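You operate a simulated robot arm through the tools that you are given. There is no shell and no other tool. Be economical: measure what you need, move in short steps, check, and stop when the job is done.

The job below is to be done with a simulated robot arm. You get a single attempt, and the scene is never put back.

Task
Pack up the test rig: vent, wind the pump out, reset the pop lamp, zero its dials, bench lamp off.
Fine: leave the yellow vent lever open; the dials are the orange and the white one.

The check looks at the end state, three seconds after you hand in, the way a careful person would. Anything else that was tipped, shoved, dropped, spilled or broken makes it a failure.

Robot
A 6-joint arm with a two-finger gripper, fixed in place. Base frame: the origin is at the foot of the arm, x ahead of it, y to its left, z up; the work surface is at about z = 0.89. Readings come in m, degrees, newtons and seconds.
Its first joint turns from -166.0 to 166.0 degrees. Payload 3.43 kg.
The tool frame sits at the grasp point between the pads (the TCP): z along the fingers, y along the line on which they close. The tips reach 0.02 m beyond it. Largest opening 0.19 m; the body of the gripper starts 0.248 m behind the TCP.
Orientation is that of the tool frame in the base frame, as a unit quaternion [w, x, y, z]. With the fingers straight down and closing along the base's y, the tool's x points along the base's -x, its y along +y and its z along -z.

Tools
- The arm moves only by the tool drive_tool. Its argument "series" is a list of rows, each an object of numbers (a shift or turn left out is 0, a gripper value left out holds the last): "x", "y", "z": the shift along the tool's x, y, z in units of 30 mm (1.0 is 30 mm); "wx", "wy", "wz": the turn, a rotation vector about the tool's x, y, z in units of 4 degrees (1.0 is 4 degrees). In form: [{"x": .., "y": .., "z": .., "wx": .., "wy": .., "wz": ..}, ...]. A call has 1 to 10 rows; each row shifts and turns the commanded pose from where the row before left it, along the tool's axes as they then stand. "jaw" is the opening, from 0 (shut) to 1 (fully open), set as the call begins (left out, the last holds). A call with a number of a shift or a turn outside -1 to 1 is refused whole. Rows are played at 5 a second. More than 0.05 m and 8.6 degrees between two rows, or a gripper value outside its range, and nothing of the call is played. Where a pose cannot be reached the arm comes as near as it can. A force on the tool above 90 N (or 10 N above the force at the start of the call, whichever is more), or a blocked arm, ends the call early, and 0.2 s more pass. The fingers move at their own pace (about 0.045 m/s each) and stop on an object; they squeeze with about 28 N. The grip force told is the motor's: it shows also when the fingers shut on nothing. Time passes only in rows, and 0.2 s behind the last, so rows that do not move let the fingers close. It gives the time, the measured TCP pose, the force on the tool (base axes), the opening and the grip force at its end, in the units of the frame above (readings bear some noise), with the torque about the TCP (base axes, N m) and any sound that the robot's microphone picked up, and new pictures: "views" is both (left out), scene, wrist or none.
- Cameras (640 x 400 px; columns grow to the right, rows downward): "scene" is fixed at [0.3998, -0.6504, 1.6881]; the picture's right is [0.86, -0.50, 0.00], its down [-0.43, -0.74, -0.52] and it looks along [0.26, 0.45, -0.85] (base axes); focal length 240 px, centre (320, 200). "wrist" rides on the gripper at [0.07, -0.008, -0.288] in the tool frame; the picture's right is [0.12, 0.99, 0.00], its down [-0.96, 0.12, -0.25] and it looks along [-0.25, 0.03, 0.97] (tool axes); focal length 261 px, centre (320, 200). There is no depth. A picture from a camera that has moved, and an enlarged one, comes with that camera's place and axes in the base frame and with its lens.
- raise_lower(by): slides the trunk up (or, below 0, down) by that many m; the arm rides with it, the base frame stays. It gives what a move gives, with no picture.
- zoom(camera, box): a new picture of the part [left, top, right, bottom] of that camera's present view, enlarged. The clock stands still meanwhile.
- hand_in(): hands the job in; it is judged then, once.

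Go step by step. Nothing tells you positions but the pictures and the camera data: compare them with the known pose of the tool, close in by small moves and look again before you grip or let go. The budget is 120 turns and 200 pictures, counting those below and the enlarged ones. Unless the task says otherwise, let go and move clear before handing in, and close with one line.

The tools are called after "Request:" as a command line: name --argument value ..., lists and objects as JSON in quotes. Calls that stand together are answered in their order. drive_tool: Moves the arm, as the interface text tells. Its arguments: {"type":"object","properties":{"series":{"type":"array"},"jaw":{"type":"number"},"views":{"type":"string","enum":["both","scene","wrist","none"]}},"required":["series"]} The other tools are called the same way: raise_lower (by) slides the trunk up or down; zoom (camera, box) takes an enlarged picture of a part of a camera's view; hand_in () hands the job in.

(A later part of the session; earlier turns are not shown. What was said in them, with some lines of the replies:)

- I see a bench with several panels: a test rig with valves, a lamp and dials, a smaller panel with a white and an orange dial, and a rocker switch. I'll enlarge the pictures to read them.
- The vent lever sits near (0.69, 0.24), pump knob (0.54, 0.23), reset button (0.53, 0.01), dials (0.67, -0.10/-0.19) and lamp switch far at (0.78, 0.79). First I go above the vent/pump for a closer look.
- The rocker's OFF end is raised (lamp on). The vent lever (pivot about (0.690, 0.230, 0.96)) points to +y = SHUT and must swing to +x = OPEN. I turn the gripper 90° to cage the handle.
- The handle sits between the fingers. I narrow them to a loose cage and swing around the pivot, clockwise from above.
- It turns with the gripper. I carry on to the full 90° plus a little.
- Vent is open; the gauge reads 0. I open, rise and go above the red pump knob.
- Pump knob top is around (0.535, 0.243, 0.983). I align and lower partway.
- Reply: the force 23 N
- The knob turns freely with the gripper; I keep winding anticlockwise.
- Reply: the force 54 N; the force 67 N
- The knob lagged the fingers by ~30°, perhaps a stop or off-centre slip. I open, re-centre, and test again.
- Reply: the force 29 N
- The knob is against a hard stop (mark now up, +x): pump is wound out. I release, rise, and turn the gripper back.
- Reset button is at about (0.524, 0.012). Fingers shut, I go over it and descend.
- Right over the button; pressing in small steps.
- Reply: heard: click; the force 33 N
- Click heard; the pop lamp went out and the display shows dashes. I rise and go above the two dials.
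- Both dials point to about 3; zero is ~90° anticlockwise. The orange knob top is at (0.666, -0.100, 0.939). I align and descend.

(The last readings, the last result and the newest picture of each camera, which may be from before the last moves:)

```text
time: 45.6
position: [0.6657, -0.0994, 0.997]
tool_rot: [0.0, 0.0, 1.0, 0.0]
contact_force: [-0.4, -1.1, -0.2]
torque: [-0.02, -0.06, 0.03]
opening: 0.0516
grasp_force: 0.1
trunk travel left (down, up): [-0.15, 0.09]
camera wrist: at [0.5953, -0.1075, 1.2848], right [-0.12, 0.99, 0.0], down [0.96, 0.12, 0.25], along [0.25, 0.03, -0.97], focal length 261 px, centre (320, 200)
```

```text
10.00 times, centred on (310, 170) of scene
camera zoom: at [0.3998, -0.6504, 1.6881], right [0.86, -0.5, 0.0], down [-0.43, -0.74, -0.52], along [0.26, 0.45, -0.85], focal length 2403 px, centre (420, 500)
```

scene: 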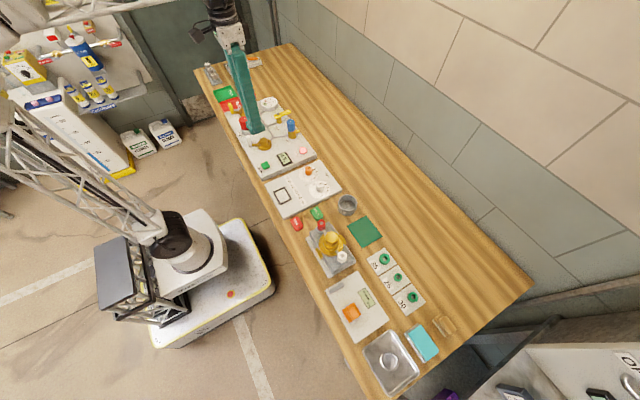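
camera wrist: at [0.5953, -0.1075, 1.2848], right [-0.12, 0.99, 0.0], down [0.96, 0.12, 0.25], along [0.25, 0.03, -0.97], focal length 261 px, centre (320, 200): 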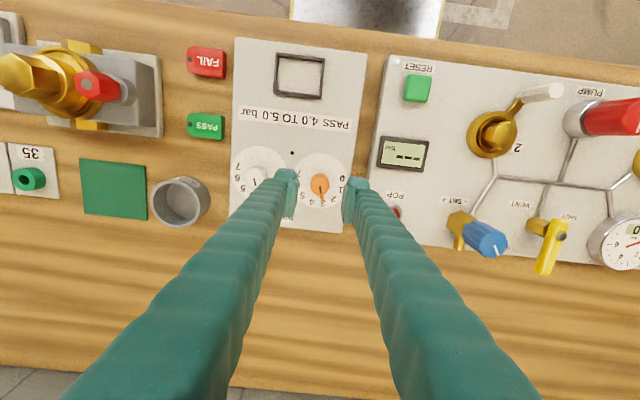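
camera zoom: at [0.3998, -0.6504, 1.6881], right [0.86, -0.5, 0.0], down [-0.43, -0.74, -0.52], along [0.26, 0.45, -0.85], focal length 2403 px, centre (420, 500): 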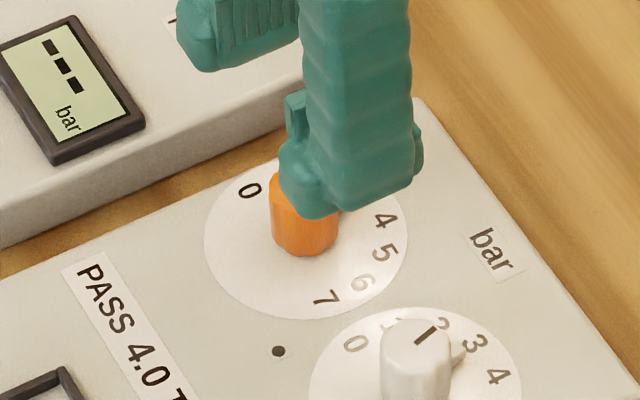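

Request:
drive_tool --series '[{"z": 1}, {"z": 0.83}, {}]' --views "none"

Request:
drive_tool --series '[{}, {}, {}, {}]' --jaw 0.05 --views "wrist"

Request:
zoom --camera "wrist" --box '[280, 170, 360, 220]'

```text
time: 46.4
position: [0.665, -0.0988, 0.9423]
tool_rot: [0.0, 0.0, 1.0, 0.0]
contact_force: [0.1, -0.2, 0.3]
torque: [0.01, 0.0, -0.01]
opening: 0.0514
grasp_force: 0.0
trunk travel left (down, up): [-0.15, 0.09]
```

```text
time: 47.4
position: [0.6675, -0.0997, 0.9535]
tool_rot: [0.008, 0.0, 1.0, -0.002]
contact_force: [-3.8, 1.4, 68.3]
torque: [0.19, 0.29, 0.06]
opening: 0.0059
grasp_force: 31.9
trunk travel left (down, up): [-0.15, 0.09]
stopped in row 4: the force on the tool passed its limit at 98 N (the readings are from after the stop); the commanded pose is now the measured one
camera wrist: at [0.5925, -0.1075, 1.2391], right [-0.12, 0.99, -0.01], down [0.96, 0.12, 0.26], along [0.26, 0.03, -0.96], focal length 261 px, centre (320, 200)
```

wrist: 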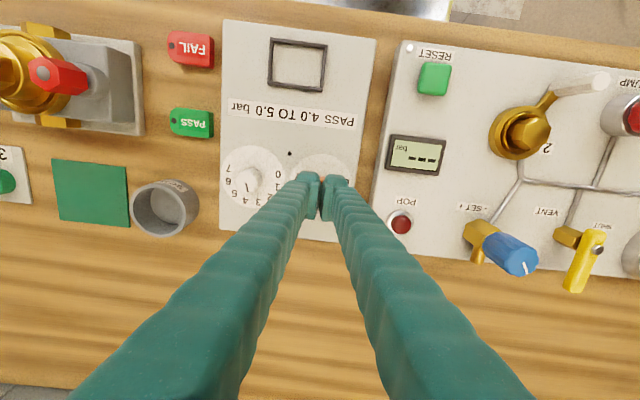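

```text
8.00 times, centred on (320, 195) of wrist
camera zoom: at [0.5925, -0.1075, 1.2391], right [-0.12, 0.99, -0.01], down [0.96, 0.12, 0.26], along [0.26, 0.03, -0.96], focal length 2085 px, centre (320, 240)
```

zoom: 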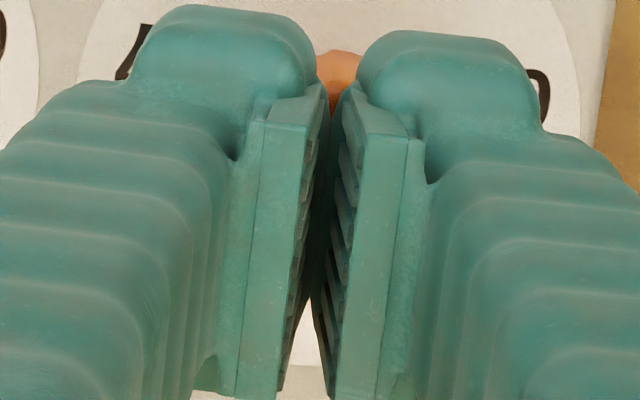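

The fingers closed too high and rode over the knob's top. I open and rise to check the knob before gripping deeper.

Request:
drive_tool --series '[{"z": -0.7}, {"z": -0.7}, {}, {}]' --jaw 0.27 --views "wrist"

Request:
zoom --camera "wrist" --box '[260, 150, 380, 230]'

Request:
zoom --camera "scene" --box '[280, 150, 340, 190]'

```text
time: 48.4
position: [0.6674, -0.1008, 0.9896]
tool_rot: [0.004, 0.0, 1.0, -0.001]
contact_force: [-0.3, 0.2, 0.4]
torque: [0.0, 0.01, -0.01]
opening: 0.0512
grasp_force: 0.0
trunk travel left (down, up): [-0.15, 0.09]
camera wrist: at [0.5944, -0.1085, 1.2764], right [-0.12, 0.99, 0.0], down [0.96, 0.12, 0.26], along [0.25, 0.03, -0.97], focal length 261 px, centre (320, 200)
```

wrist: 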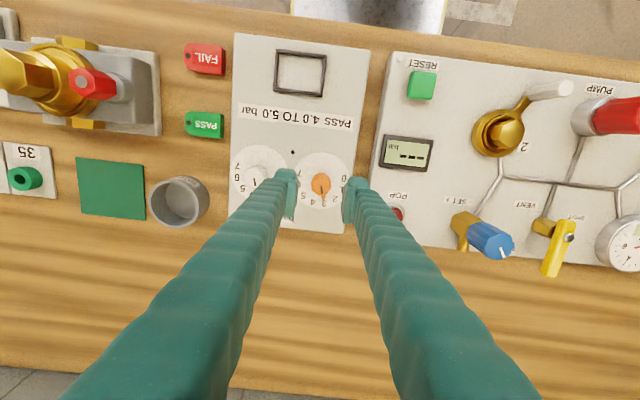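

```text
5.00 times, centred on (320, 190) of wrist
camera zoom: at [0.5944, -0.1085, 1.2764], right [-0.12, 0.99, 0.0], down [0.96, 0.12, 0.26], along [0.25, 0.03, -0.97], focal length 1303 px, centre (320, 250)
```

zoom: 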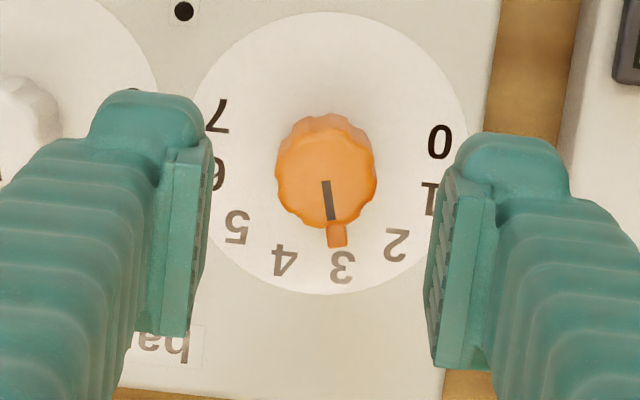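

```text
10.00 times, centred on (310, 170) of scene
camera zoom: at [0.3998, -0.6504, 1.6881], right [0.86, -0.5, 0.0], down [-0.43, -0.74, -0.52], along [0.26, 0.45, -0.85], focal length 2403 px, centre (420, 500)
```

zoom: 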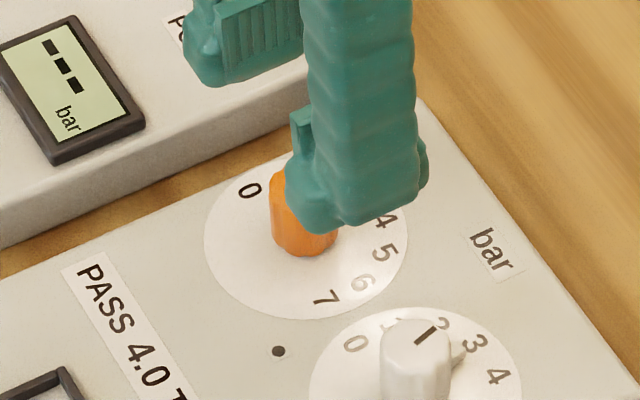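

The knob is unharmed and still at 3. I go about 12 mm deeper this time.

Request:
drive_tool --series '[{"x": 0.06, "y": 0.06, "z": 0.9}, {"z": 0.7}, {"z": 0.2}, {"z": 0.16}]' --views "none"

Request:
drive_tool --series '[{}, {}, {}]' --jaw 0.08 --views "wrist"

Request:
zoom --camera "wrist" --box '[280, 170, 360, 220]'

```text
time: 49.4
position: [0.6652, -0.0983, 0.9295]
tool_rot: [0.004, 0.0, 1.0, -0.001]
contact_force: [-1.3, -0.8, -0.1]
torque: [-0.01, 0.01, 0.0]
opening: 0.0513
grasp_force: 0.1
trunk travel left (down, up): [-0.15, 0.09]
```

```text
time: 50.2
position: [0.6656, -0.1, 0.9299]
tool_rot: [0.005, 0.0, 1.0, -0.001]
contact_force: [-0.5, -12.4, -2.2]
torque: [-0.07, 0.03, 0.02]
opening: 0.0261
grasp_force: 40.9
trunk travel left (down, up): [-0.15, 0.09]
camera wrist: at [0.5932, -0.1071, 1.2172], right [-0.12, 0.99, 0.0], down [0.96, 0.12, 0.26], along [0.25, 0.03, -0.97], focal length 261 px, centre (320, 200)
```

wrist: 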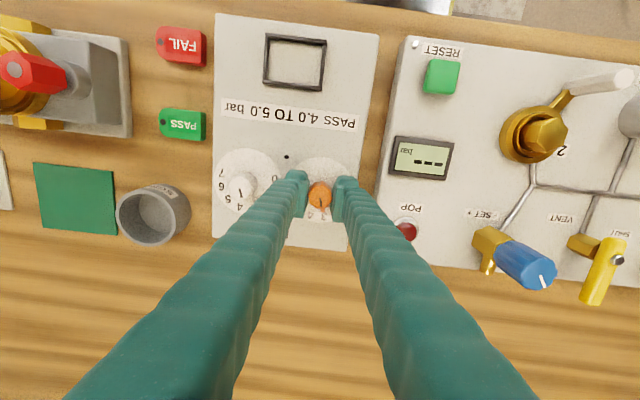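

```text
8.00 times, centred on (320, 195) of wrist
camera zoom: at [0.5932, -0.1071, 1.2172], right [-0.12, 0.99, 0.0], down [0.96, 0.12, 0.26], along [0.25, 0.03, -0.97], focal length 2085 px, centre (320, 240)
```

zoom: 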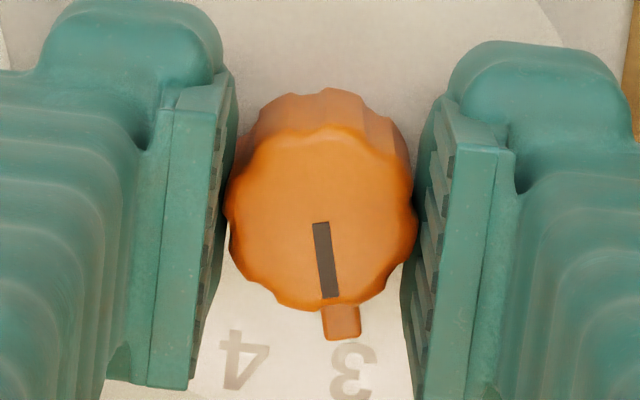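

Good grip. Turning anticlockwise.

Request:
drive_tool --series '[{"y": -0.04, "wz": -1}, {"wz": -1}, {"wz": -1}, {"wz": -1}, {"wz": -1}, {"wz": -1}, {"wz": -1}, {"wz": -1}, {"wz": -1}, {"wz": -1}]' --views "none"

Request:
drive_tool --series '[{"wz": -1}, {"wz": -1}, {"wz": -1}, {"wz": -1}, {"wz": -1}, {"wz": -1}, {"wz": -1}, {"wz": -1}, {"wz": -1}, {"wz": -1}]' --views "wrist"

Request:
zoom --camera "wrist" --box '[270, 160, 370, 230]'

```text
time: 52.4
position: [0.6646, -0.0995, 0.9292]
tool_rot: [0.003, -0.343, 0.939, -0.002]
contact_force: [-1.7, 11.7, 3.8]
torque: [0.19, 0.0, 0.05]
opening: 0.0259
grasp_force: 45.3
trunk travel left (down, up): [-0.15, 0.09]
```

```text
time: 54.6
position: [0.665, -0.0987, 0.9287]
tool_rot: [0.002, -0.643, 0.766, -0.004]
contact_force: [-12.7, 24.8, -4.0]
torque: [0.42, 0.05, -0.03]
opening: 0.0258
grasp_force: 45.4
trunk travel left (down, up): [-0.15, 0.09]
camera wrist: at [0.659, -0.1686, 1.218], right [-1.0, 0.05, -0.01], down [0.05, 0.97, 0.25], along [0.02, 0.24, -0.97], focal length 261 px, centre (320, 200)
```

wrist: 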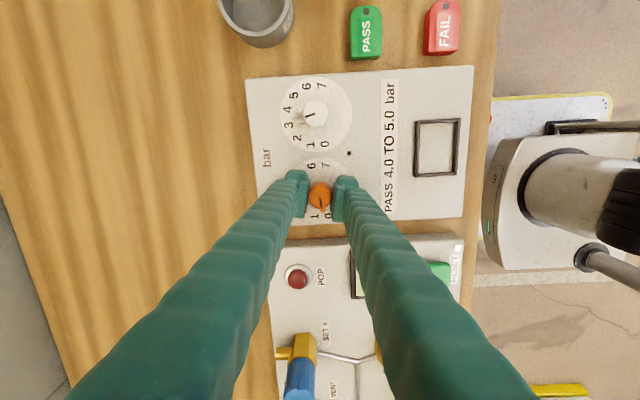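

```text
5.71 times, centred on (320, 195) of wrist
camera zoom: at [0.659, -0.1686, 1.218], right [-1.0, 0.05, -0.01], down [0.05, 0.97, 0.25], along [0.02, 0.24, -0.97], focal length 1489 px, centre (320, 229)
```

zoom: 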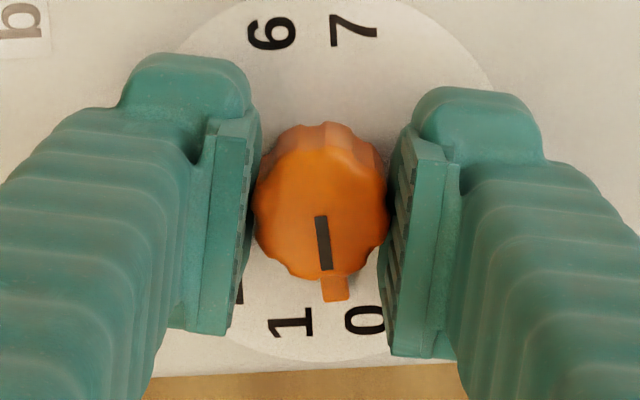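

Request:
drive_tool --series '[{"wz": -0.5}, {"wz": -0.5}, {"wz": -0.5}, {"wz": -0.5}, {"wz": -0.5}, {"wz": -0.5}, {}]' --views "wrist"

Request:
zoom --camera "wrist" --box '[270, 160, 370, 230]'

```text
time: 56.2
position: [0.6646, -0.0994, 0.9294]
tool_rot: [-0.002, 0.72, -0.694, 0.004]
contact_force: [-22.0, 22.3, -9.7]
torque: [0.18, 0.21, -0.07]
opening: 0.0262
grasp_force: 44.6
trunk travel left (down, up): [-0.15, 0.09]
camera wrist: at [0.6735, -0.1682, 1.2182], right [-0.99, -0.15, -0.01], down [-0.15, 0.96, 0.24], along [-0.03, 0.24, -0.97], focal length 261 px, centre (320, 200)
```

wrist: 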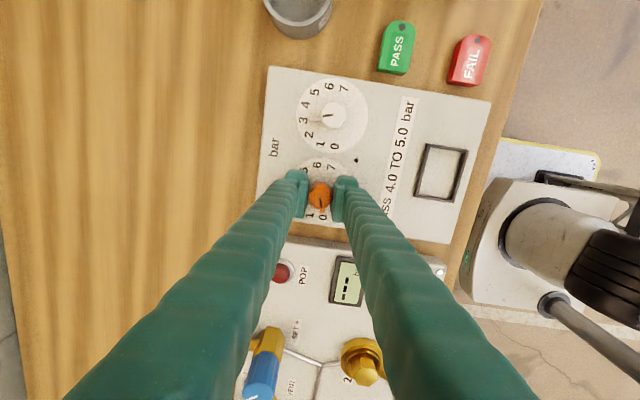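

```text
5.71 times, centred on (320, 195) of wrist
camera zoom: at [0.6735, -0.1682, 1.2182], right [-0.99, -0.15, -0.01], down [-0.15, 0.96, 0.24], along [-0.03, 0.24, -0.97], focal length 1489 px, centre (320, 229)
```

zoom: 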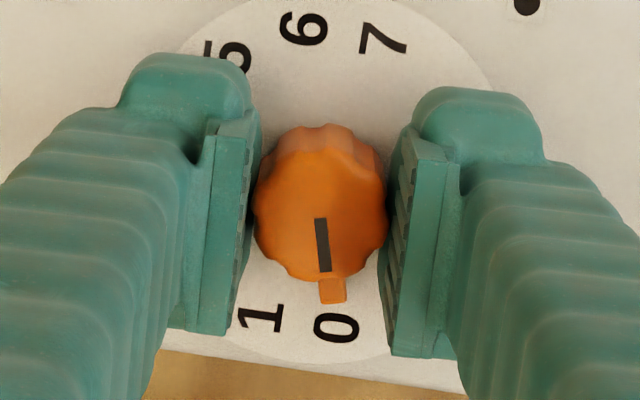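

Orange pointer lines up with 0. I release, rise, rotate back, and move to the white dial.

Request:
drive_tool --series '[{}, {}, {}, {"z": -1}, {"z": -1}, {"z": -1}, {"wz": 1}, {"wz": 1}, {"wz": 1}]' --jaw 0.27 --views "none"

Request:
drive_tool --series '[{"wz": 1}, {"wz": 1}, {"wz": 1}, {"wz": 1}, {"wz": 1}, {"wz": 1}, {"wz": 1}, {"wz": 1}, {"wz": 1}, {"wz": 1}]' --views "none"

Request:
drive_tool --series '[{"wz": 1}, {"wz": 1}, {"wz": 1}, {"wz": 1}, {"wz": 1}, {"wz": 1}, {"wz": 1}, {"wz": 1}, {"wz": 1}, {"wz": 1}]' --views "none"

Request:
drive_tool --series '[{"y": -1}, {"y": -1}, {"y": -0.88}]' --views "wrist"

Request:
zoom --camera "wrist" --box '[270, 150, 390, 230]'

Request:
zoom --camera "scene" --box '[280, 150, 350, 210]'

```text
time: 58.2
position: [0.666, -0.0988, 1.0194]
tool_rot: [0.002, -0.642, 0.767, -0.003]
contact_force: [0.6, -1.1, 0.0]
torque: [0.0, -0.03, -0.02]
opening: 0.0511
grasp_force: 0.1
trunk travel left (down, up): [-0.15, 0.09]
```

```text
time: 60.4
position: [0.6655, -0.0984, 1.0196]
tool_rot: [0.003, -0.342, 0.94, -0.002]
contact_force: [-0.3, -0.1, -1.1]
torque: [-0.03, 0.01, 0.01]
opening: 0.0514
grasp_force: 0.1
trunk travel left (down, up): [-0.15, 0.09]
```

```text
time: 62.6
position: [0.6658, -0.1004, 1.0204]
tool_rot: [0.004, 0.001, 1.0, -0.001]
contact_force: [-0.6, 0.8, -0.3]
torque: [0.01, 0.03, 0.01]
opening: 0.0515
grasp_force: 0.0
trunk travel left (down, up): [-0.15, 0.09]
```

```text
time: 63.4
position: [0.6642, -0.1849, 1.0212]
tool_rot: [0.004, 0.0, 1.0, 0.0]
contact_force: [-0.7, 0.6, 0.9]
torque: [-0.08, 0.02, 0.0]
opening: 0.0515
grasp_force: 0.1
trunk travel left (down, up): [-0.15, 0.09]
camera wrist: at [0.5907, -0.1928, 1.3089], right [-0.12, 0.99, 0.0], down [0.96, 0.12, 0.26], along [0.25, 0.03, -0.97], focal length 261 px, centre (320, 200)
```

wrist: 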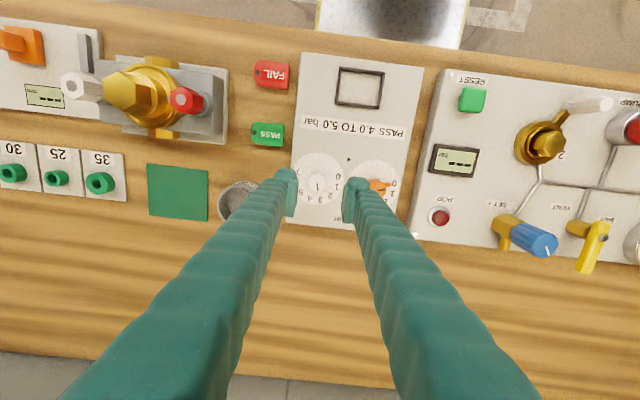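

```text
5.00 times, centred on (330, 190) of wrist
camera zoom: at [0.5907, -0.1928, 1.3089], right [-0.12, 0.99, 0.0], down [0.96, 0.12, 0.26], along [0.25, 0.03, -0.97], focal length 1303 px, centre (270, 250)
```

zoom: 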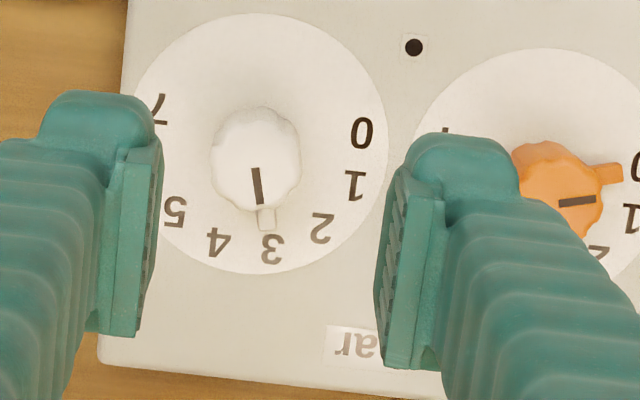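

```text
6.67 times, centred on (315, 180) of scene
camera zoom: at [0.3998, -0.6504, 1.6881], right [0.86, -0.5, 0.0], down [-0.43, -0.74, -0.52], along [0.26, 0.45, -0.85], focal length 1602 px, centre (353, 333)
```

zoom: 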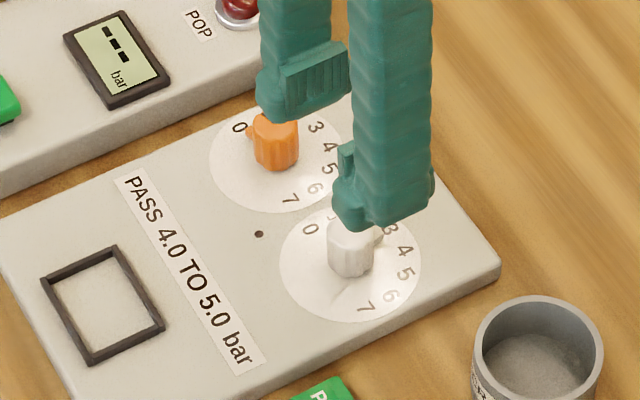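

Request:
drive_tool --series '[{"y": -0.12, "z": 1}, {"z": 1}, {"z": 0.7}, {"z": 0.35}]' --views "none"

Request:
drive_tool --series '[{}, {}, {}]' --jaw 0.08 --views "wrist"

Request:
zoom --camera "wrist" --box '[270, 160, 370, 230]'

```text
time: 64.4
position: [0.6651, -0.1902, 0.9302]
tool_rot: [0.005, 0.0, 1.0, -0.001]
contact_force: [-0.4, -0.6, -0.3]
torque: [0.01, -0.03, 0.01]
opening: 0.0515
grasp_force: 0.0
trunk travel left (down, up): [-0.15, 0.09]
```

```text
time: 65.2
position: [0.6658, -0.1897, 0.9296]
tool_rot: [0.005, -0.001, 1.0, -0.001]
contact_force: [0.9, 3.2, -2.1]
torque: [0.07, -0.07, -0.02]
opening: 0.0264
grasp_force: 41.0
trunk travel left (down, up): [-0.15, 0.09]
camera wrist: at [0.5921, -0.1974, 1.2171], right [-0.12, 0.99, 0.0], down [0.96, 0.12, 0.26], along [0.25, 0.03, -0.97], focal length 261 px, centre (320, 200)
```

wrist: 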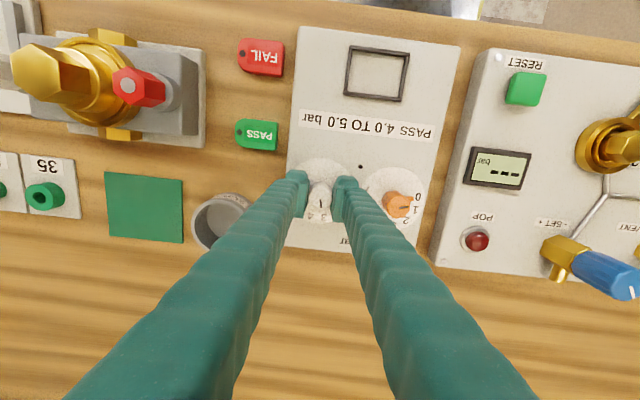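

```text
5.71 times, centred on (320, 195) of wrist
camera zoom: at [0.5921, -0.1974, 1.2171], right [-0.12, 0.99, 0.0], down [0.96, 0.12, 0.26], along [0.25, 0.03, -0.97], focal length 1489 px, centre (320, 229)
```

zoom: 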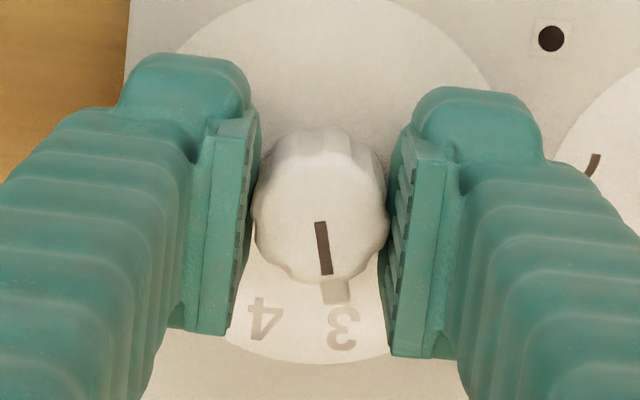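

Request:
drive_tool --series '[{"wz": -1}, {"wz": -1}, {"wz": -1}, {"wz": -1}, {"wz": -1}, {"wz": -1}, {"wz": -1}, {"wz": -1}, {"wz": -1}, {"wz": -1}]' --views "none"

Request:
drive_tool --series '[{"wz": -1}, {"wz": -1}, {"wz": -1}, {"wz": -1}, {"wz": -1}, {"wz": -1}, {"wz": -1}, {"wz": -1}, {"wz": -1}, {"wz": -1}]' --views "none"

Request:
drive_tool --series '[{"wz": -0.5}, {"wz": -0.5}, {"wz": -0.5}, {"wz": -0.5}, {"wz": -0.5}, {"wz": -0.5}, {}]' --views "wrist"

Request:
zoom --camera "wrist" --box '[270, 160, 370, 230]'

```text
time: 67.4
position: [0.6653, -0.1893, 0.9296]
tool_rot: [0.005, -0.343, 0.939, -0.003]
contact_force: [-23.1, 0.0, 25.5]
torque: [-0.02, 0.34, -0.03]
opening: 0.0259
grasp_force: 44.8
trunk travel left (down, up): [-0.15, 0.09]
```

```text
time: 69.6
position: [0.666, -0.19, 0.9307]
tool_rot: [0.003, -0.643, 0.765, -0.004]
contact_force: [-21.8, 5.8, 16.3]
torque: [0.22, 0.2, -0.02]
opening: 0.0261
grasp_force: 44.5
trunk travel left (down, up): [-0.15, 0.09]
```

```text
time: 71.2
position: [0.6653, -0.189, 0.9295]
tool_rot: [-0.003, 0.72, -0.694, 0.004]
contact_force: [-20.6, 9.2, 10.7]
torque: [0.05, 0.23, -0.29]
opening: 0.0259
grasp_force: 45.2
trunk travel left (down, up): [-0.15, 0.09]
camera wrist: at [0.6733, -0.2587, 1.2175], right [-0.99, -0.15, -0.01], down [-0.15, 0.96, 0.24], along [-0.03, 0.24, -0.97], focal length 261 px, centre (320, 200)
```

wrist: 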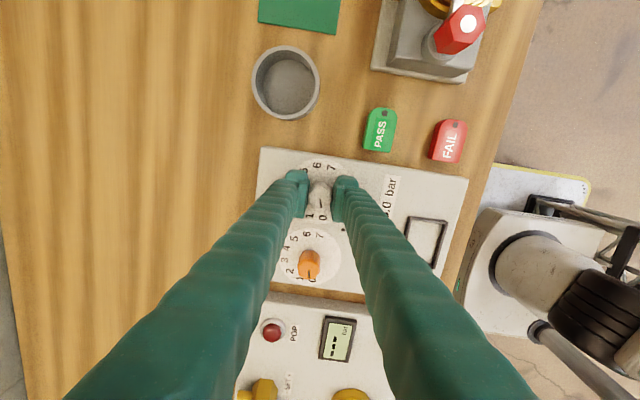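

```text
5.71 times, centred on (320, 195) of wrist
camera zoom: at [0.6733, -0.2587, 1.2175], right [-0.99, -0.15, -0.01], down [-0.15, 0.96, 0.24], along [-0.03, 0.24, -0.97], focal length 1489 px, centre (320, 229)
```

zoom: 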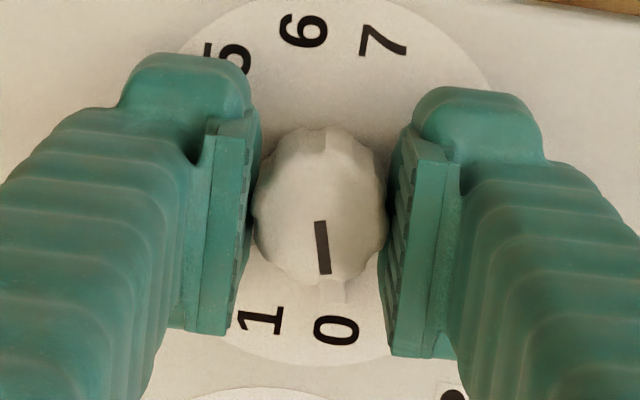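

White dial is on 0 too. I release, rise and rotate back, then look down at both dials.

Request:
drive_tool --series '[{}, {}, {}, {"z": -1}, {"z": -1}, {"z": -1}, {"z": -1}, {"z": -1}, {"z": -1}, {"z": -1}]' --jaw 0.27 --views "wrist"

Request:
zoom --camera "wrist" --box '[260, 150, 380, 290]'

Request:
drive_tool --series '[{"wz": 1}, {"wz": 1}, {"wz": 1}, {"wz": 1}, {"wz": 1}, {"wz": 1}, {"wz": 1}, {"wz": 1}, {"wz": 1}, {"wz": 1}]' --jaw 0.0 --views "none"

Request:
drive_tool --series '[{"wz": 1}, {"wz": 1}, {"wz": 1}, {"wz": 1}, {"wz": 1}, {"wz": 1}, {"wz": 1}, {"wz": 1}, {"wz": 1}, {"wz": 1}]' --views "none"

Request:
drive_tool --series '[{"wz": 1}, {"wz": 1}, {"wz": 1}]' --views "wrist"

```text
time: 73.4
position: [0.6635, -0.1887, 1.1397]
tool_rot: [-0.002, 0.72, -0.694, 0.003]
contact_force: [-0.2, 1.0, -0.3]
torque: [-0.02, 0.05, -0.02]
opening: 0.0511
grasp_force: 0.2
trunk travel left (down, up): [-0.15, 0.09]
camera wrist: at [0.6721, -0.259, 1.4283], right [-0.99, -0.15, -0.01], down [-0.15, 0.96, 0.24], along [-0.03, 0.24, -0.97], focal length 261 px, centre (320, 200)
```

wrist: 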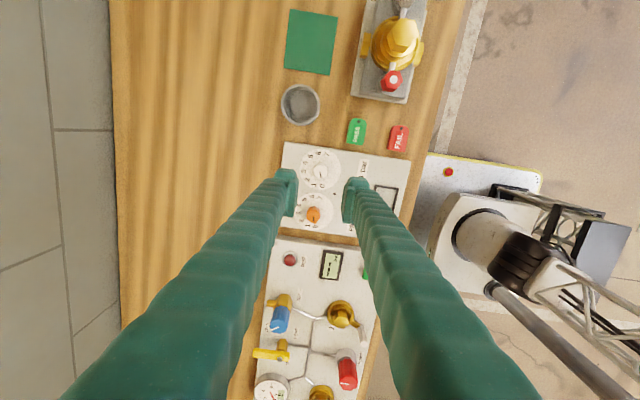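

```text
2.86 times, centred on (320, 220) of wrist
camera zoom: at [0.6721, -0.259, 1.4283], right [-0.99, -0.15, -0.01], down [-0.15, 0.96, 0.24], along [-0.03, 0.24, -0.97], focal length 745 px, centre (320, 143)
```

zoom: 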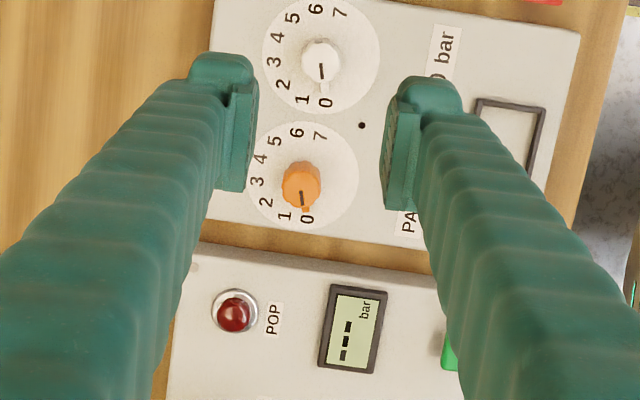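

```text
time: 75.6
position: [0.6652, -0.1886, 1.1379]
tool_rot: [0.004, -0.437, 0.899, -0.003]
contact_force: [0.4, 0.0, 0.1]
torque: [0.0, -0.01, -0.01]
opening: 0.0
grasp_force: 27.8
trunk travel left (down, up): [-0.15, 0.09]
```

```text
time: 77.8
position: [0.6637, -0.1897, 1.1392]
tool_rot: [0.004, -0.104, 0.995, -0.001]
contact_force: [-0.4, 0.1, -0.2]
torque: [-0.03, 0.02, 0.0]
opening: 0.0003
grasp_force: 28.1
trunk travel left (down, up): [-0.15, 0.09]
```

```text
time: 78.6
position: [0.6642, -0.1888, 1.1386]
tool_rot: [0.004, 0.002, 1.0, 0.0]
contact_force: [0.7, -0.1, -0.5]
torque: [0.01, -0.01, 0.0]
opening: 0.0
grasp_force: 28.4
trunk travel left (down, up): [-0.15, 0.09]
camera wrist: at [0.5911, -0.1964, 1.4262], right [-0.12, 0.99, 0.0], down [0.96, 0.11, 0.26], along [0.25, 0.03, -0.97], focal length 261 px, centre (320, 200)
```

wrist: 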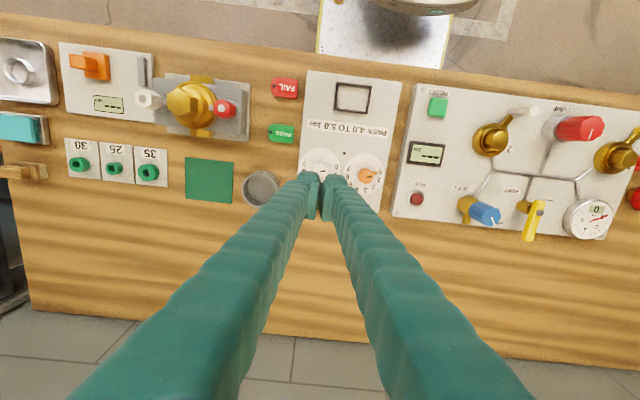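

Both dials are on 0. Now the long move over to the lamp switch at high clearance.

Request:
drive_tool --series '[{"z": -1, "y": 0.5}, {"z": -1, "y": 1}, {"y": 1}, {"y": 1}, {"y": 1}, {"y": 1}, {"y": 1}, {"y": 1}, {"y": 1}, {"y": 1}]' --views "none"

Request:
drive_tool --series '[{"y": 1}, {"y": 1}, {"y": 1}, {"y": 1}, {"y": 1}, {"y": 1}, {"y": 1}, {"y": 1}, {"y": 1}, {"y": 1}]' --views "none"

Request:
drive_tool --series '[{"y": 1}, {"y": 1}, {"y": 1}, {"y": 1}, {"y": 1}, {"y": 1}]'

```text
time: 80.8
position: [0.6638, 0.0955, 1.1979]
tool_rot: [0.005, 0.0, 1.0, 0.0]
contact_force: [0.0, -1.1, 0.6]
torque: [0.1, -0.01, 0.02]
opening: 0.0
grasp_force: 27.8
trunk travel left (down, up): [-0.15, 0.09]
```

```text
time: 83.0
position: [0.662, 0.3968, 1.1986]
tool_rot: [0.005, 0.0, 1.0, 0.0]
contact_force: [-0.7, -1.2, 0.3]
torque: [0.14, -0.03, -0.02]
opening: 0.0
grasp_force: 28.0
trunk travel left (down, up): [-0.15, 0.09]
```

```text
time: 84.4
position: [0.6633, 0.5768, 1.1992]
tool_rot: [0.005, 0.0, 1.0, 0.0]
contact_force: [-0.7, -0.6, 0.1]
torque: [0.18, -0.06, 0.01]
opening: 0.0
grasp_force: 27.8
trunk travel left (down, up): [-0.15, 0.09]
camera wrist: at [0.5902, 0.5696, 1.4862], right [-0.12, 0.99, 0.0], down [0.96, 0.12, 0.26], along [0.25, 0.03, -0.97], focal length 261 px, centre (320, 200)
```

scene: 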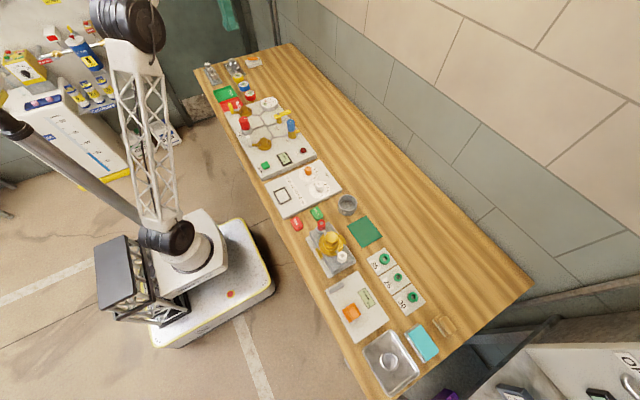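
wrist: 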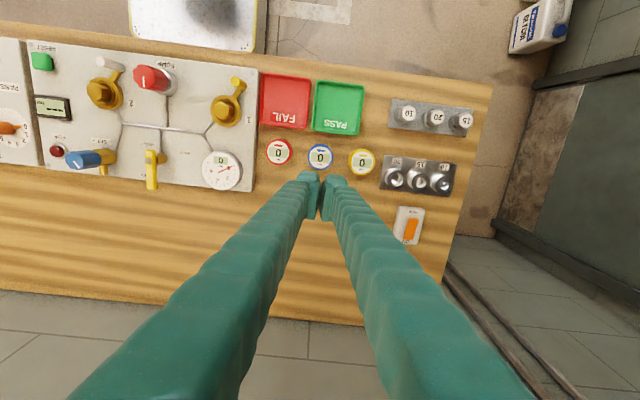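

Request:
zoom --camera "wrist" --box '[370, 140, 470, 260]'

Request:
zoom --camera "scene" --box '[195, 45, 275, 105]'

```text
3.33 times, centred on (420, 200) of wrist
camera zoom: at [0.5902, 0.5696, 1.4862], right [-0.12, 0.99, 0.0], down [0.96, 0.12, 0.26], along [0.25, 0.03, -0.97], focal length 869 px, centre (-13, 200)
```

zoom: 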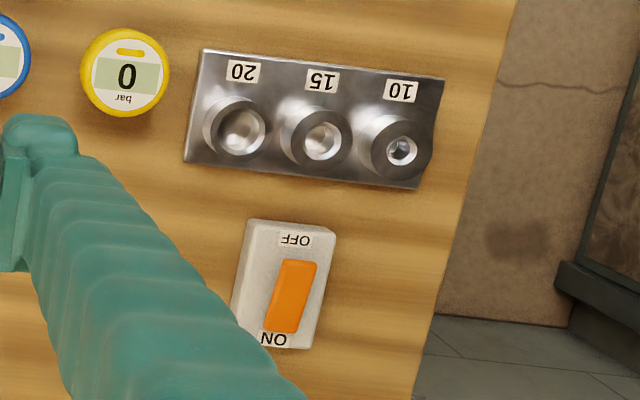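

```text
6.67 times, centred on (235, 75) of scene
camera zoom: at [0.3998, -0.6504, 1.6881], right [0.86, -0.5, 0.0], down [-0.43, -0.74, -0.52], along [0.26, 0.45, -0.85], focal length 1602 px, centre (887, 1033)
```

zoom: 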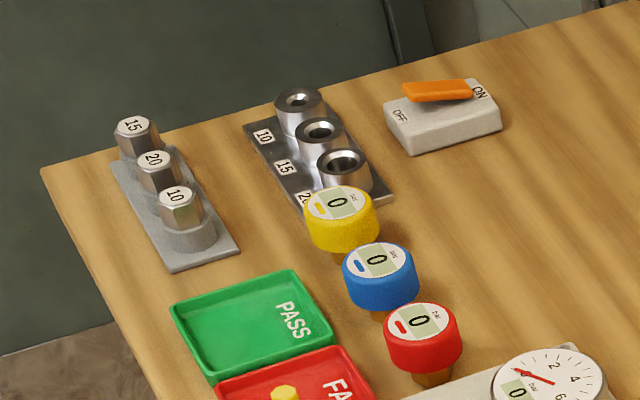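

The rocker's raised OFF end is at about (0.760, 0.806, 0.918), beyond straight-down reach, so I tilt the tool outward 36° here first.

Request:
drive_tool --series '[{"wx": -0.725, "wy": -0.688}, {"wx": -0.725, "wy": -0.688}, {"wx": -0.725, "wy": -0.688}, {"wx": -0.725, "wy": -0.688}, {"wx": -0.725, "wy": -0.688}, {"wx": -0.725, "wy": -0.688}, {"wx": -0.725, "wy": -0.688}, {"wx": -0.725, "wy": -0.688}, {"wx": -0.725, "wy": -0.688}]' --views "wrist"

```text
time: 86.4
position: [0.6639, 0.5769, 1.1967]
tool_rot: [0.217, 0.0, 0.95, 0.223]
contact_force: [0.1, -0.2, -0.8]
torque: [-0.05, -0.01, -0.04]
opening: 0.0
grasp_force: 28.3
trunk travel left (down, up): [-0.15, 0.09]
camera wrist: at [0.4827, 0.4533, 1.3964], right [-0.21, 0.91, 0.37], down [0.76, -0.09, 0.65], along [0.62, 0.41, -0.67], focal length 261 px, centre (320, 200)
```

wrist: 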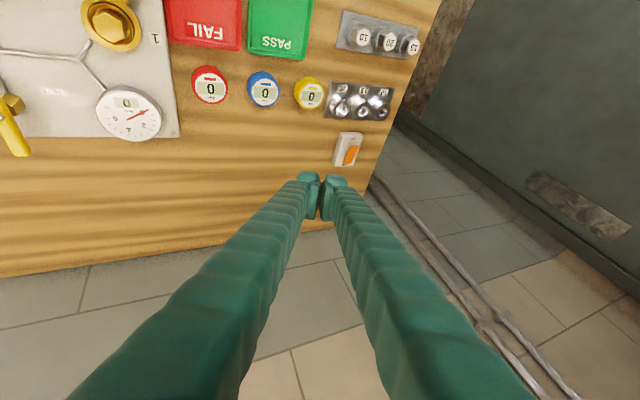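

Request:
drive_tool --series '[{"x": -0.024, "y": 0.425, "z": 0.926}, {"x": -0.024, "y": 0.425, "z": 0.926}, {"x": -0.024, "y": 0.425, "z": 0.926}, {"x": -0.024, "y": 0.425, "z": 0.926}, {"x": -0.024, "y": 0.425, "z": 0.926}, {"x": -0.024, "y": 0.425, "z": 0.926}, {"x": -0.024, "y": 0.425, "z": 0.926}, {"x": -0.024, "y": 0.425, "z": 0.926}, {"x": -0.024, "y": 0.425, "z": 0.926}, {"x": -0.024, "y": 0.425, "z": 0.926}]'

Request:
zoom --camera "scene" --box '[215, 45, 295, 105]'

Request:
zoom --camera "wrist" --box '[260, 110, 400, 210]'

```text
time: 88.6
position: [0.7701, 0.8088, 1.0308]
tool_rot: [0.217, -0.001, 0.95, 0.223]
contact_force: [-0.6, -0.3, 0.4]
torque: [0.02, -0.02, 0.03]
opening: 0.0002
grasp_force: 28.2
trunk travel left (down, up): [-0.15, 0.09]
camera wrist: at [0.5893, 0.6866, 1.2302], right [-0.21, 0.91, 0.37], down [0.76, -0.09, 0.65], along [0.62, 0.41, -0.67], focal length 261 px, centre (320, 200)
```

scene: 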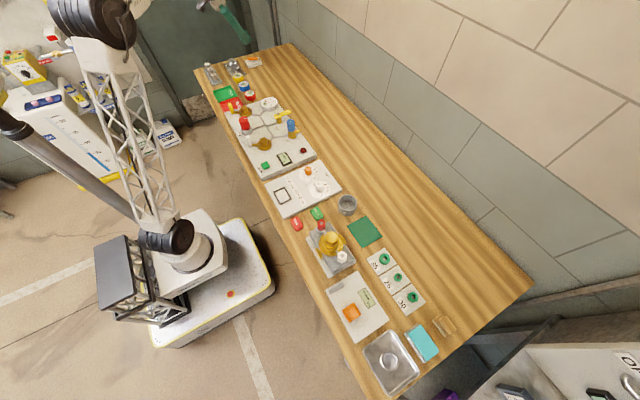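
wrist: 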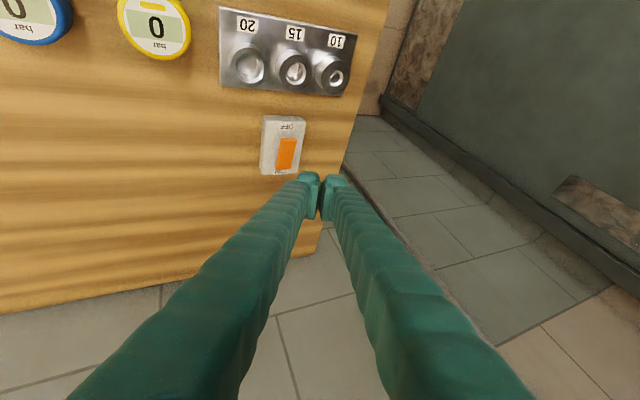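

```text
6.67 times, centred on (255, 75) of scene
camera zoom: at [0.3998, -0.6504, 1.6881], right [0.86, -0.5, 0.0], down [-0.43, -0.74, -0.52], along [0.26, 0.45, -0.85], focal length 1602 px, centre (753, 1033)
```

zoom: 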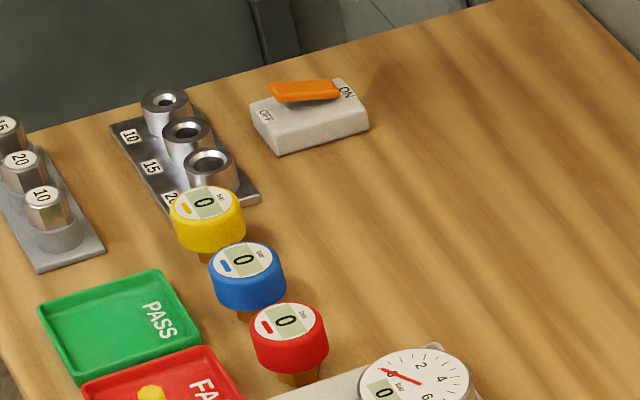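

```text
4.00 times, centred on (330, 160) of wrist
camera zoom: at [0.5893, 0.6866, 1.2302], right [-0.21, 0.91, 0.37], down [0.76, -0.09, 0.65], along [0.62, 0.41, -0.67], focal length 1043 px, centre (280, 360)
```

zoom: 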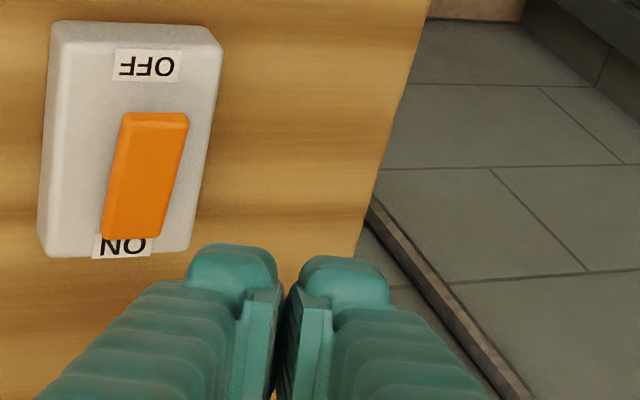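

Position agrees. I lower straight down toward the OFF end.

Request:
drive_tool --series '[{"x": 0.412, "y": -0.424, "z": 0.805}, {"x": 0.412, "y": -0.424, "z": 0.805}, {"x": 0.1, "y": -0.1, "z": 0.2}]' --views "wrist"

Request:
zoom --camera "scene" --box '[225, 45, 285, 85]'

Request:
zoom --camera "wrist" --box '[260, 130, 380, 210]'

```text
time: 89.4
position: [0.7715, 0.809, 0.9607]
tool_rot: [0.217, -0.001, 0.951, 0.222]
contact_force: [-0.2, -0.4, 0.5]
torque: [-0.03, -0.02, 0.01]
opening: 0.0
grasp_force: 28.1
trunk travel left (down, up): [-0.15, 0.09]
camera wrist: at [0.5909, 0.6857, 1.1611], right [-0.21, 0.91, 0.37], down [0.76, -0.09, 0.65], along [0.62, 0.41, -0.67], focal length 261 px, centre (320, 200)
```

wrist: 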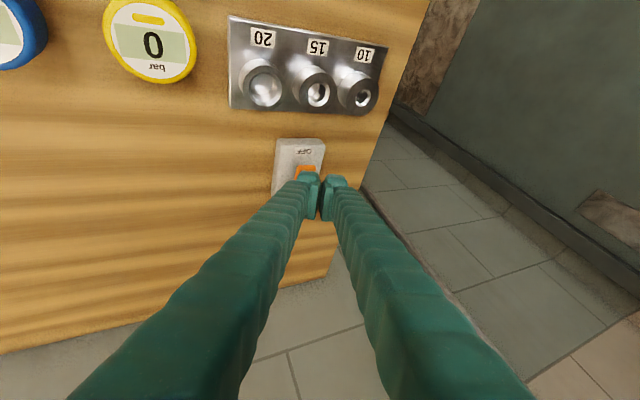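

```text
10.00 times, centred on (255, 65) of scene
camera zoom: at [0.3998, -0.6504, 1.6881], right [0.86, -0.5, 0.0], down [-0.43, -0.74, -0.52], along [0.26, 0.45, -0.85], focal length 2403 px, centre (970, 1550)
```

zoom: 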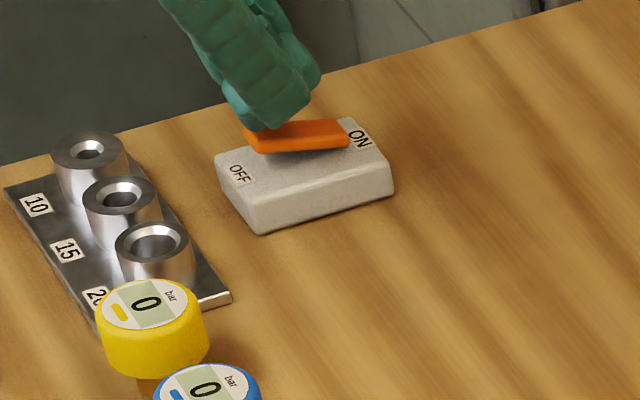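

```text
5.00 times, centred on (320, 170) of wrist
camera zoom: at [0.5909, 0.6857, 1.1611], right [-0.21, 0.91, 0.37], down [0.76, -0.09, 0.65], along [0.62, 0.41, -0.67], focal length 1303 px, centre (320, 350)
```

zoom: 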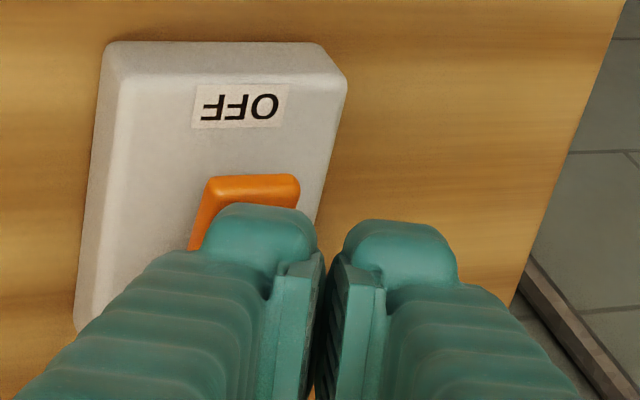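

The left fingertip is right above the OFF end. Pressing in small steps.

Request:
drive_tool --series '[{"x": 0.12, "y": 0.013, "z": -0.055}, {"x": 0.1, "y": -0.1, "z": 0.2}, {"x": 0.1, "y": -0.1, "z": 0.2}, {"x": 0.08, "y": -0.085, "z": 0.16}, {"x": 0.08, "y": -0.085, "z": 0.16}]' --views "wrist"

Request:
zoom --camera "scene" --box '[225, 45, 285, 85]'

```text
time: 90.6
position: [0.7677, 0.8083, 0.9407]
tool_rot: [0.219, 0.0, 0.949, 0.226]
contact_force: [-1.7, -2.5, 29.8]
torque: [-0.27, 0.18, -0.03]
opening: 0.0
grasp_force: 27.5
trunk travel left (down, up): [-0.15, 0.09]
heard: click
camera wrist: at [0.5861, 0.6847, 1.1395], right [-0.21, 0.9, 0.38], down [0.76, -0.1, 0.65], along [0.62, 0.42, -0.66], focal length 261 px, centre (320, 200)
```

wrist: 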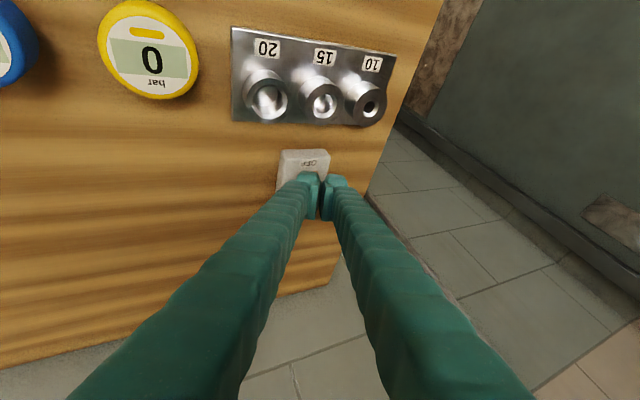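

```text
10.00 times, centred on (255, 65) of scene
camera zoom: at [0.3998, -0.6504, 1.6881], right [0.86, -0.5, 0.0], down [-0.43, -0.74, -0.52], along [0.26, 0.45, -0.85], focal length 2403 px, centre (970, 1550)
```

zoom: 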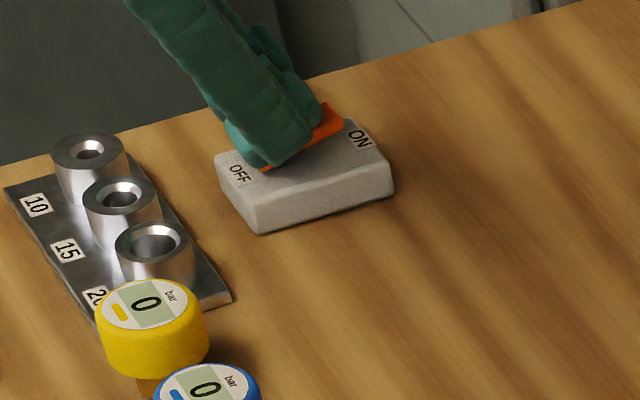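

Click, and the rocker tipped: the ON end is now up and the light dimmed. I lift straight up and back away.

Request:
drive_tool --series '[{"x": -0.412, "y": 0.424, "z": -0.805}, {"x": -0.412, "y": 0.424, "z": -0.805}, {"x": -0.412, "y": 0.424, "z": -0.805}, {"y": -0.425, "z": -0.926}, {"y": -0.425, "z": -0.926}, {"y": -0.425, "z": -0.926}, {"y": -0.425, "z": -0.926}, {"y": -0.425, "z": -0.926}, {"y": -0.425, "z": -0.926}]'

Request:
zoom --camera "scene" --box '[195, 45, 275, 105]'

Request:
zoom --camera "scene" --box '[220, 90, 350, 220]'

```text
time: 92.6
position: [0.7067, 0.6704, 1.1277]
tool_rot: [0.217, -0.001, 0.95, 0.224]
contact_force: [0.8, 0.6, -1.0]
torque: [0.0, 0.0, -0.01]
opening: 0.0
grasp_force: 27.7
trunk travel left (down, up): [-0.15, 0.09]
camera wrist: at [0.5255, 0.5478, 1.3283], right [-0.21, 0.91, 0.37], down [0.76, -0.09, 0.65], along [0.62, 0.41, -0.67], focal length 261 px, centre (320, 200)
```

scene: 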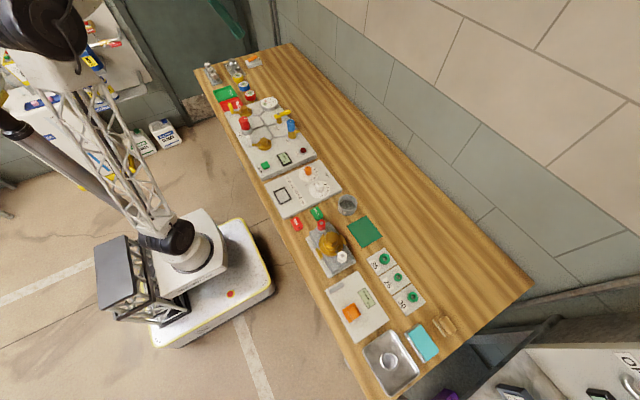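
wrist: 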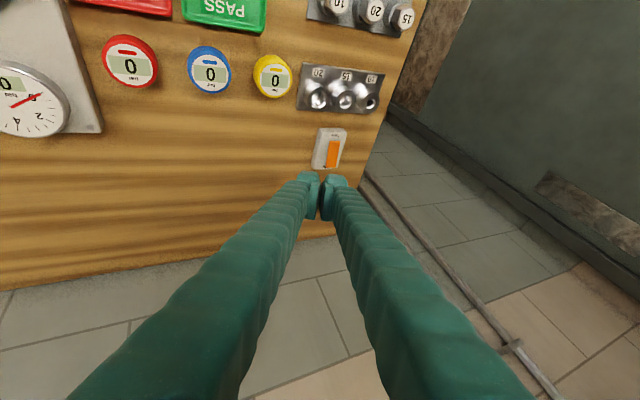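

```text
6.67 times, centred on (235, 75) of scene
camera zoom: at [0.3998, -0.6504, 1.6881], right [0.86, -0.5, 0.0], down [-0.43, -0.74, -0.52], along [0.26, 0.45, -0.85], focal length 1602 px, centre (887, 1033)
```

zoom: 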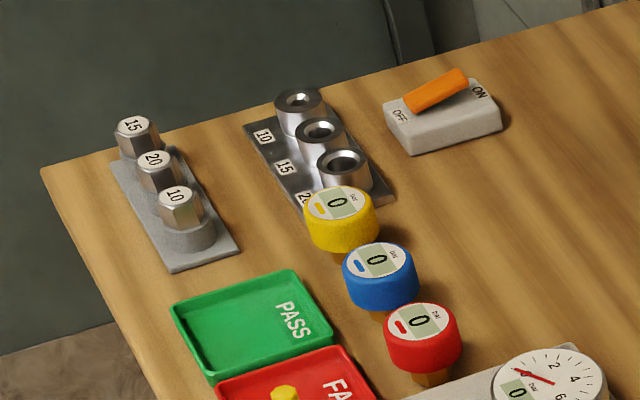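

```text
3.08 times, centred on (285, 155) of scene
camera zoom: at [0.3998, -0.6504, 1.6881], right [0.86, -0.5, 0.0], down [-0.43, -0.74, -0.52], along [0.26, 0.45, -0.85], focal length 739 px, centre (428, 338)
```

zoom: 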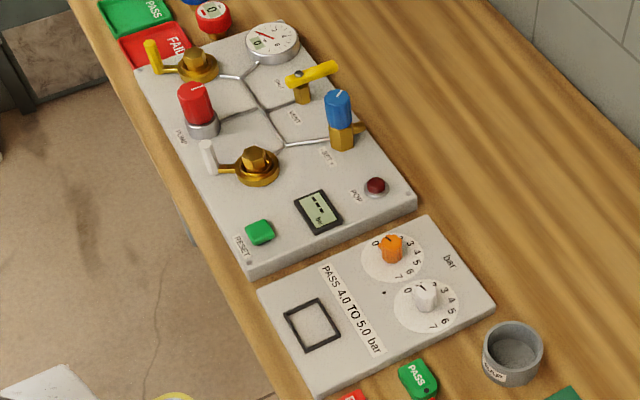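

Everything checks: vent open, pump at its stop, pop lamp out, both dials on 0, rocker at OFF, arm clear. Handing in.

Request:
hand_in

```text
The job is handed in.
```

The test rig is packed up and handed in: the vent is open, the pump is wound out to its stop, the pop lamp is reset, the orange and white dials are on 0, and the bench lamp is off.
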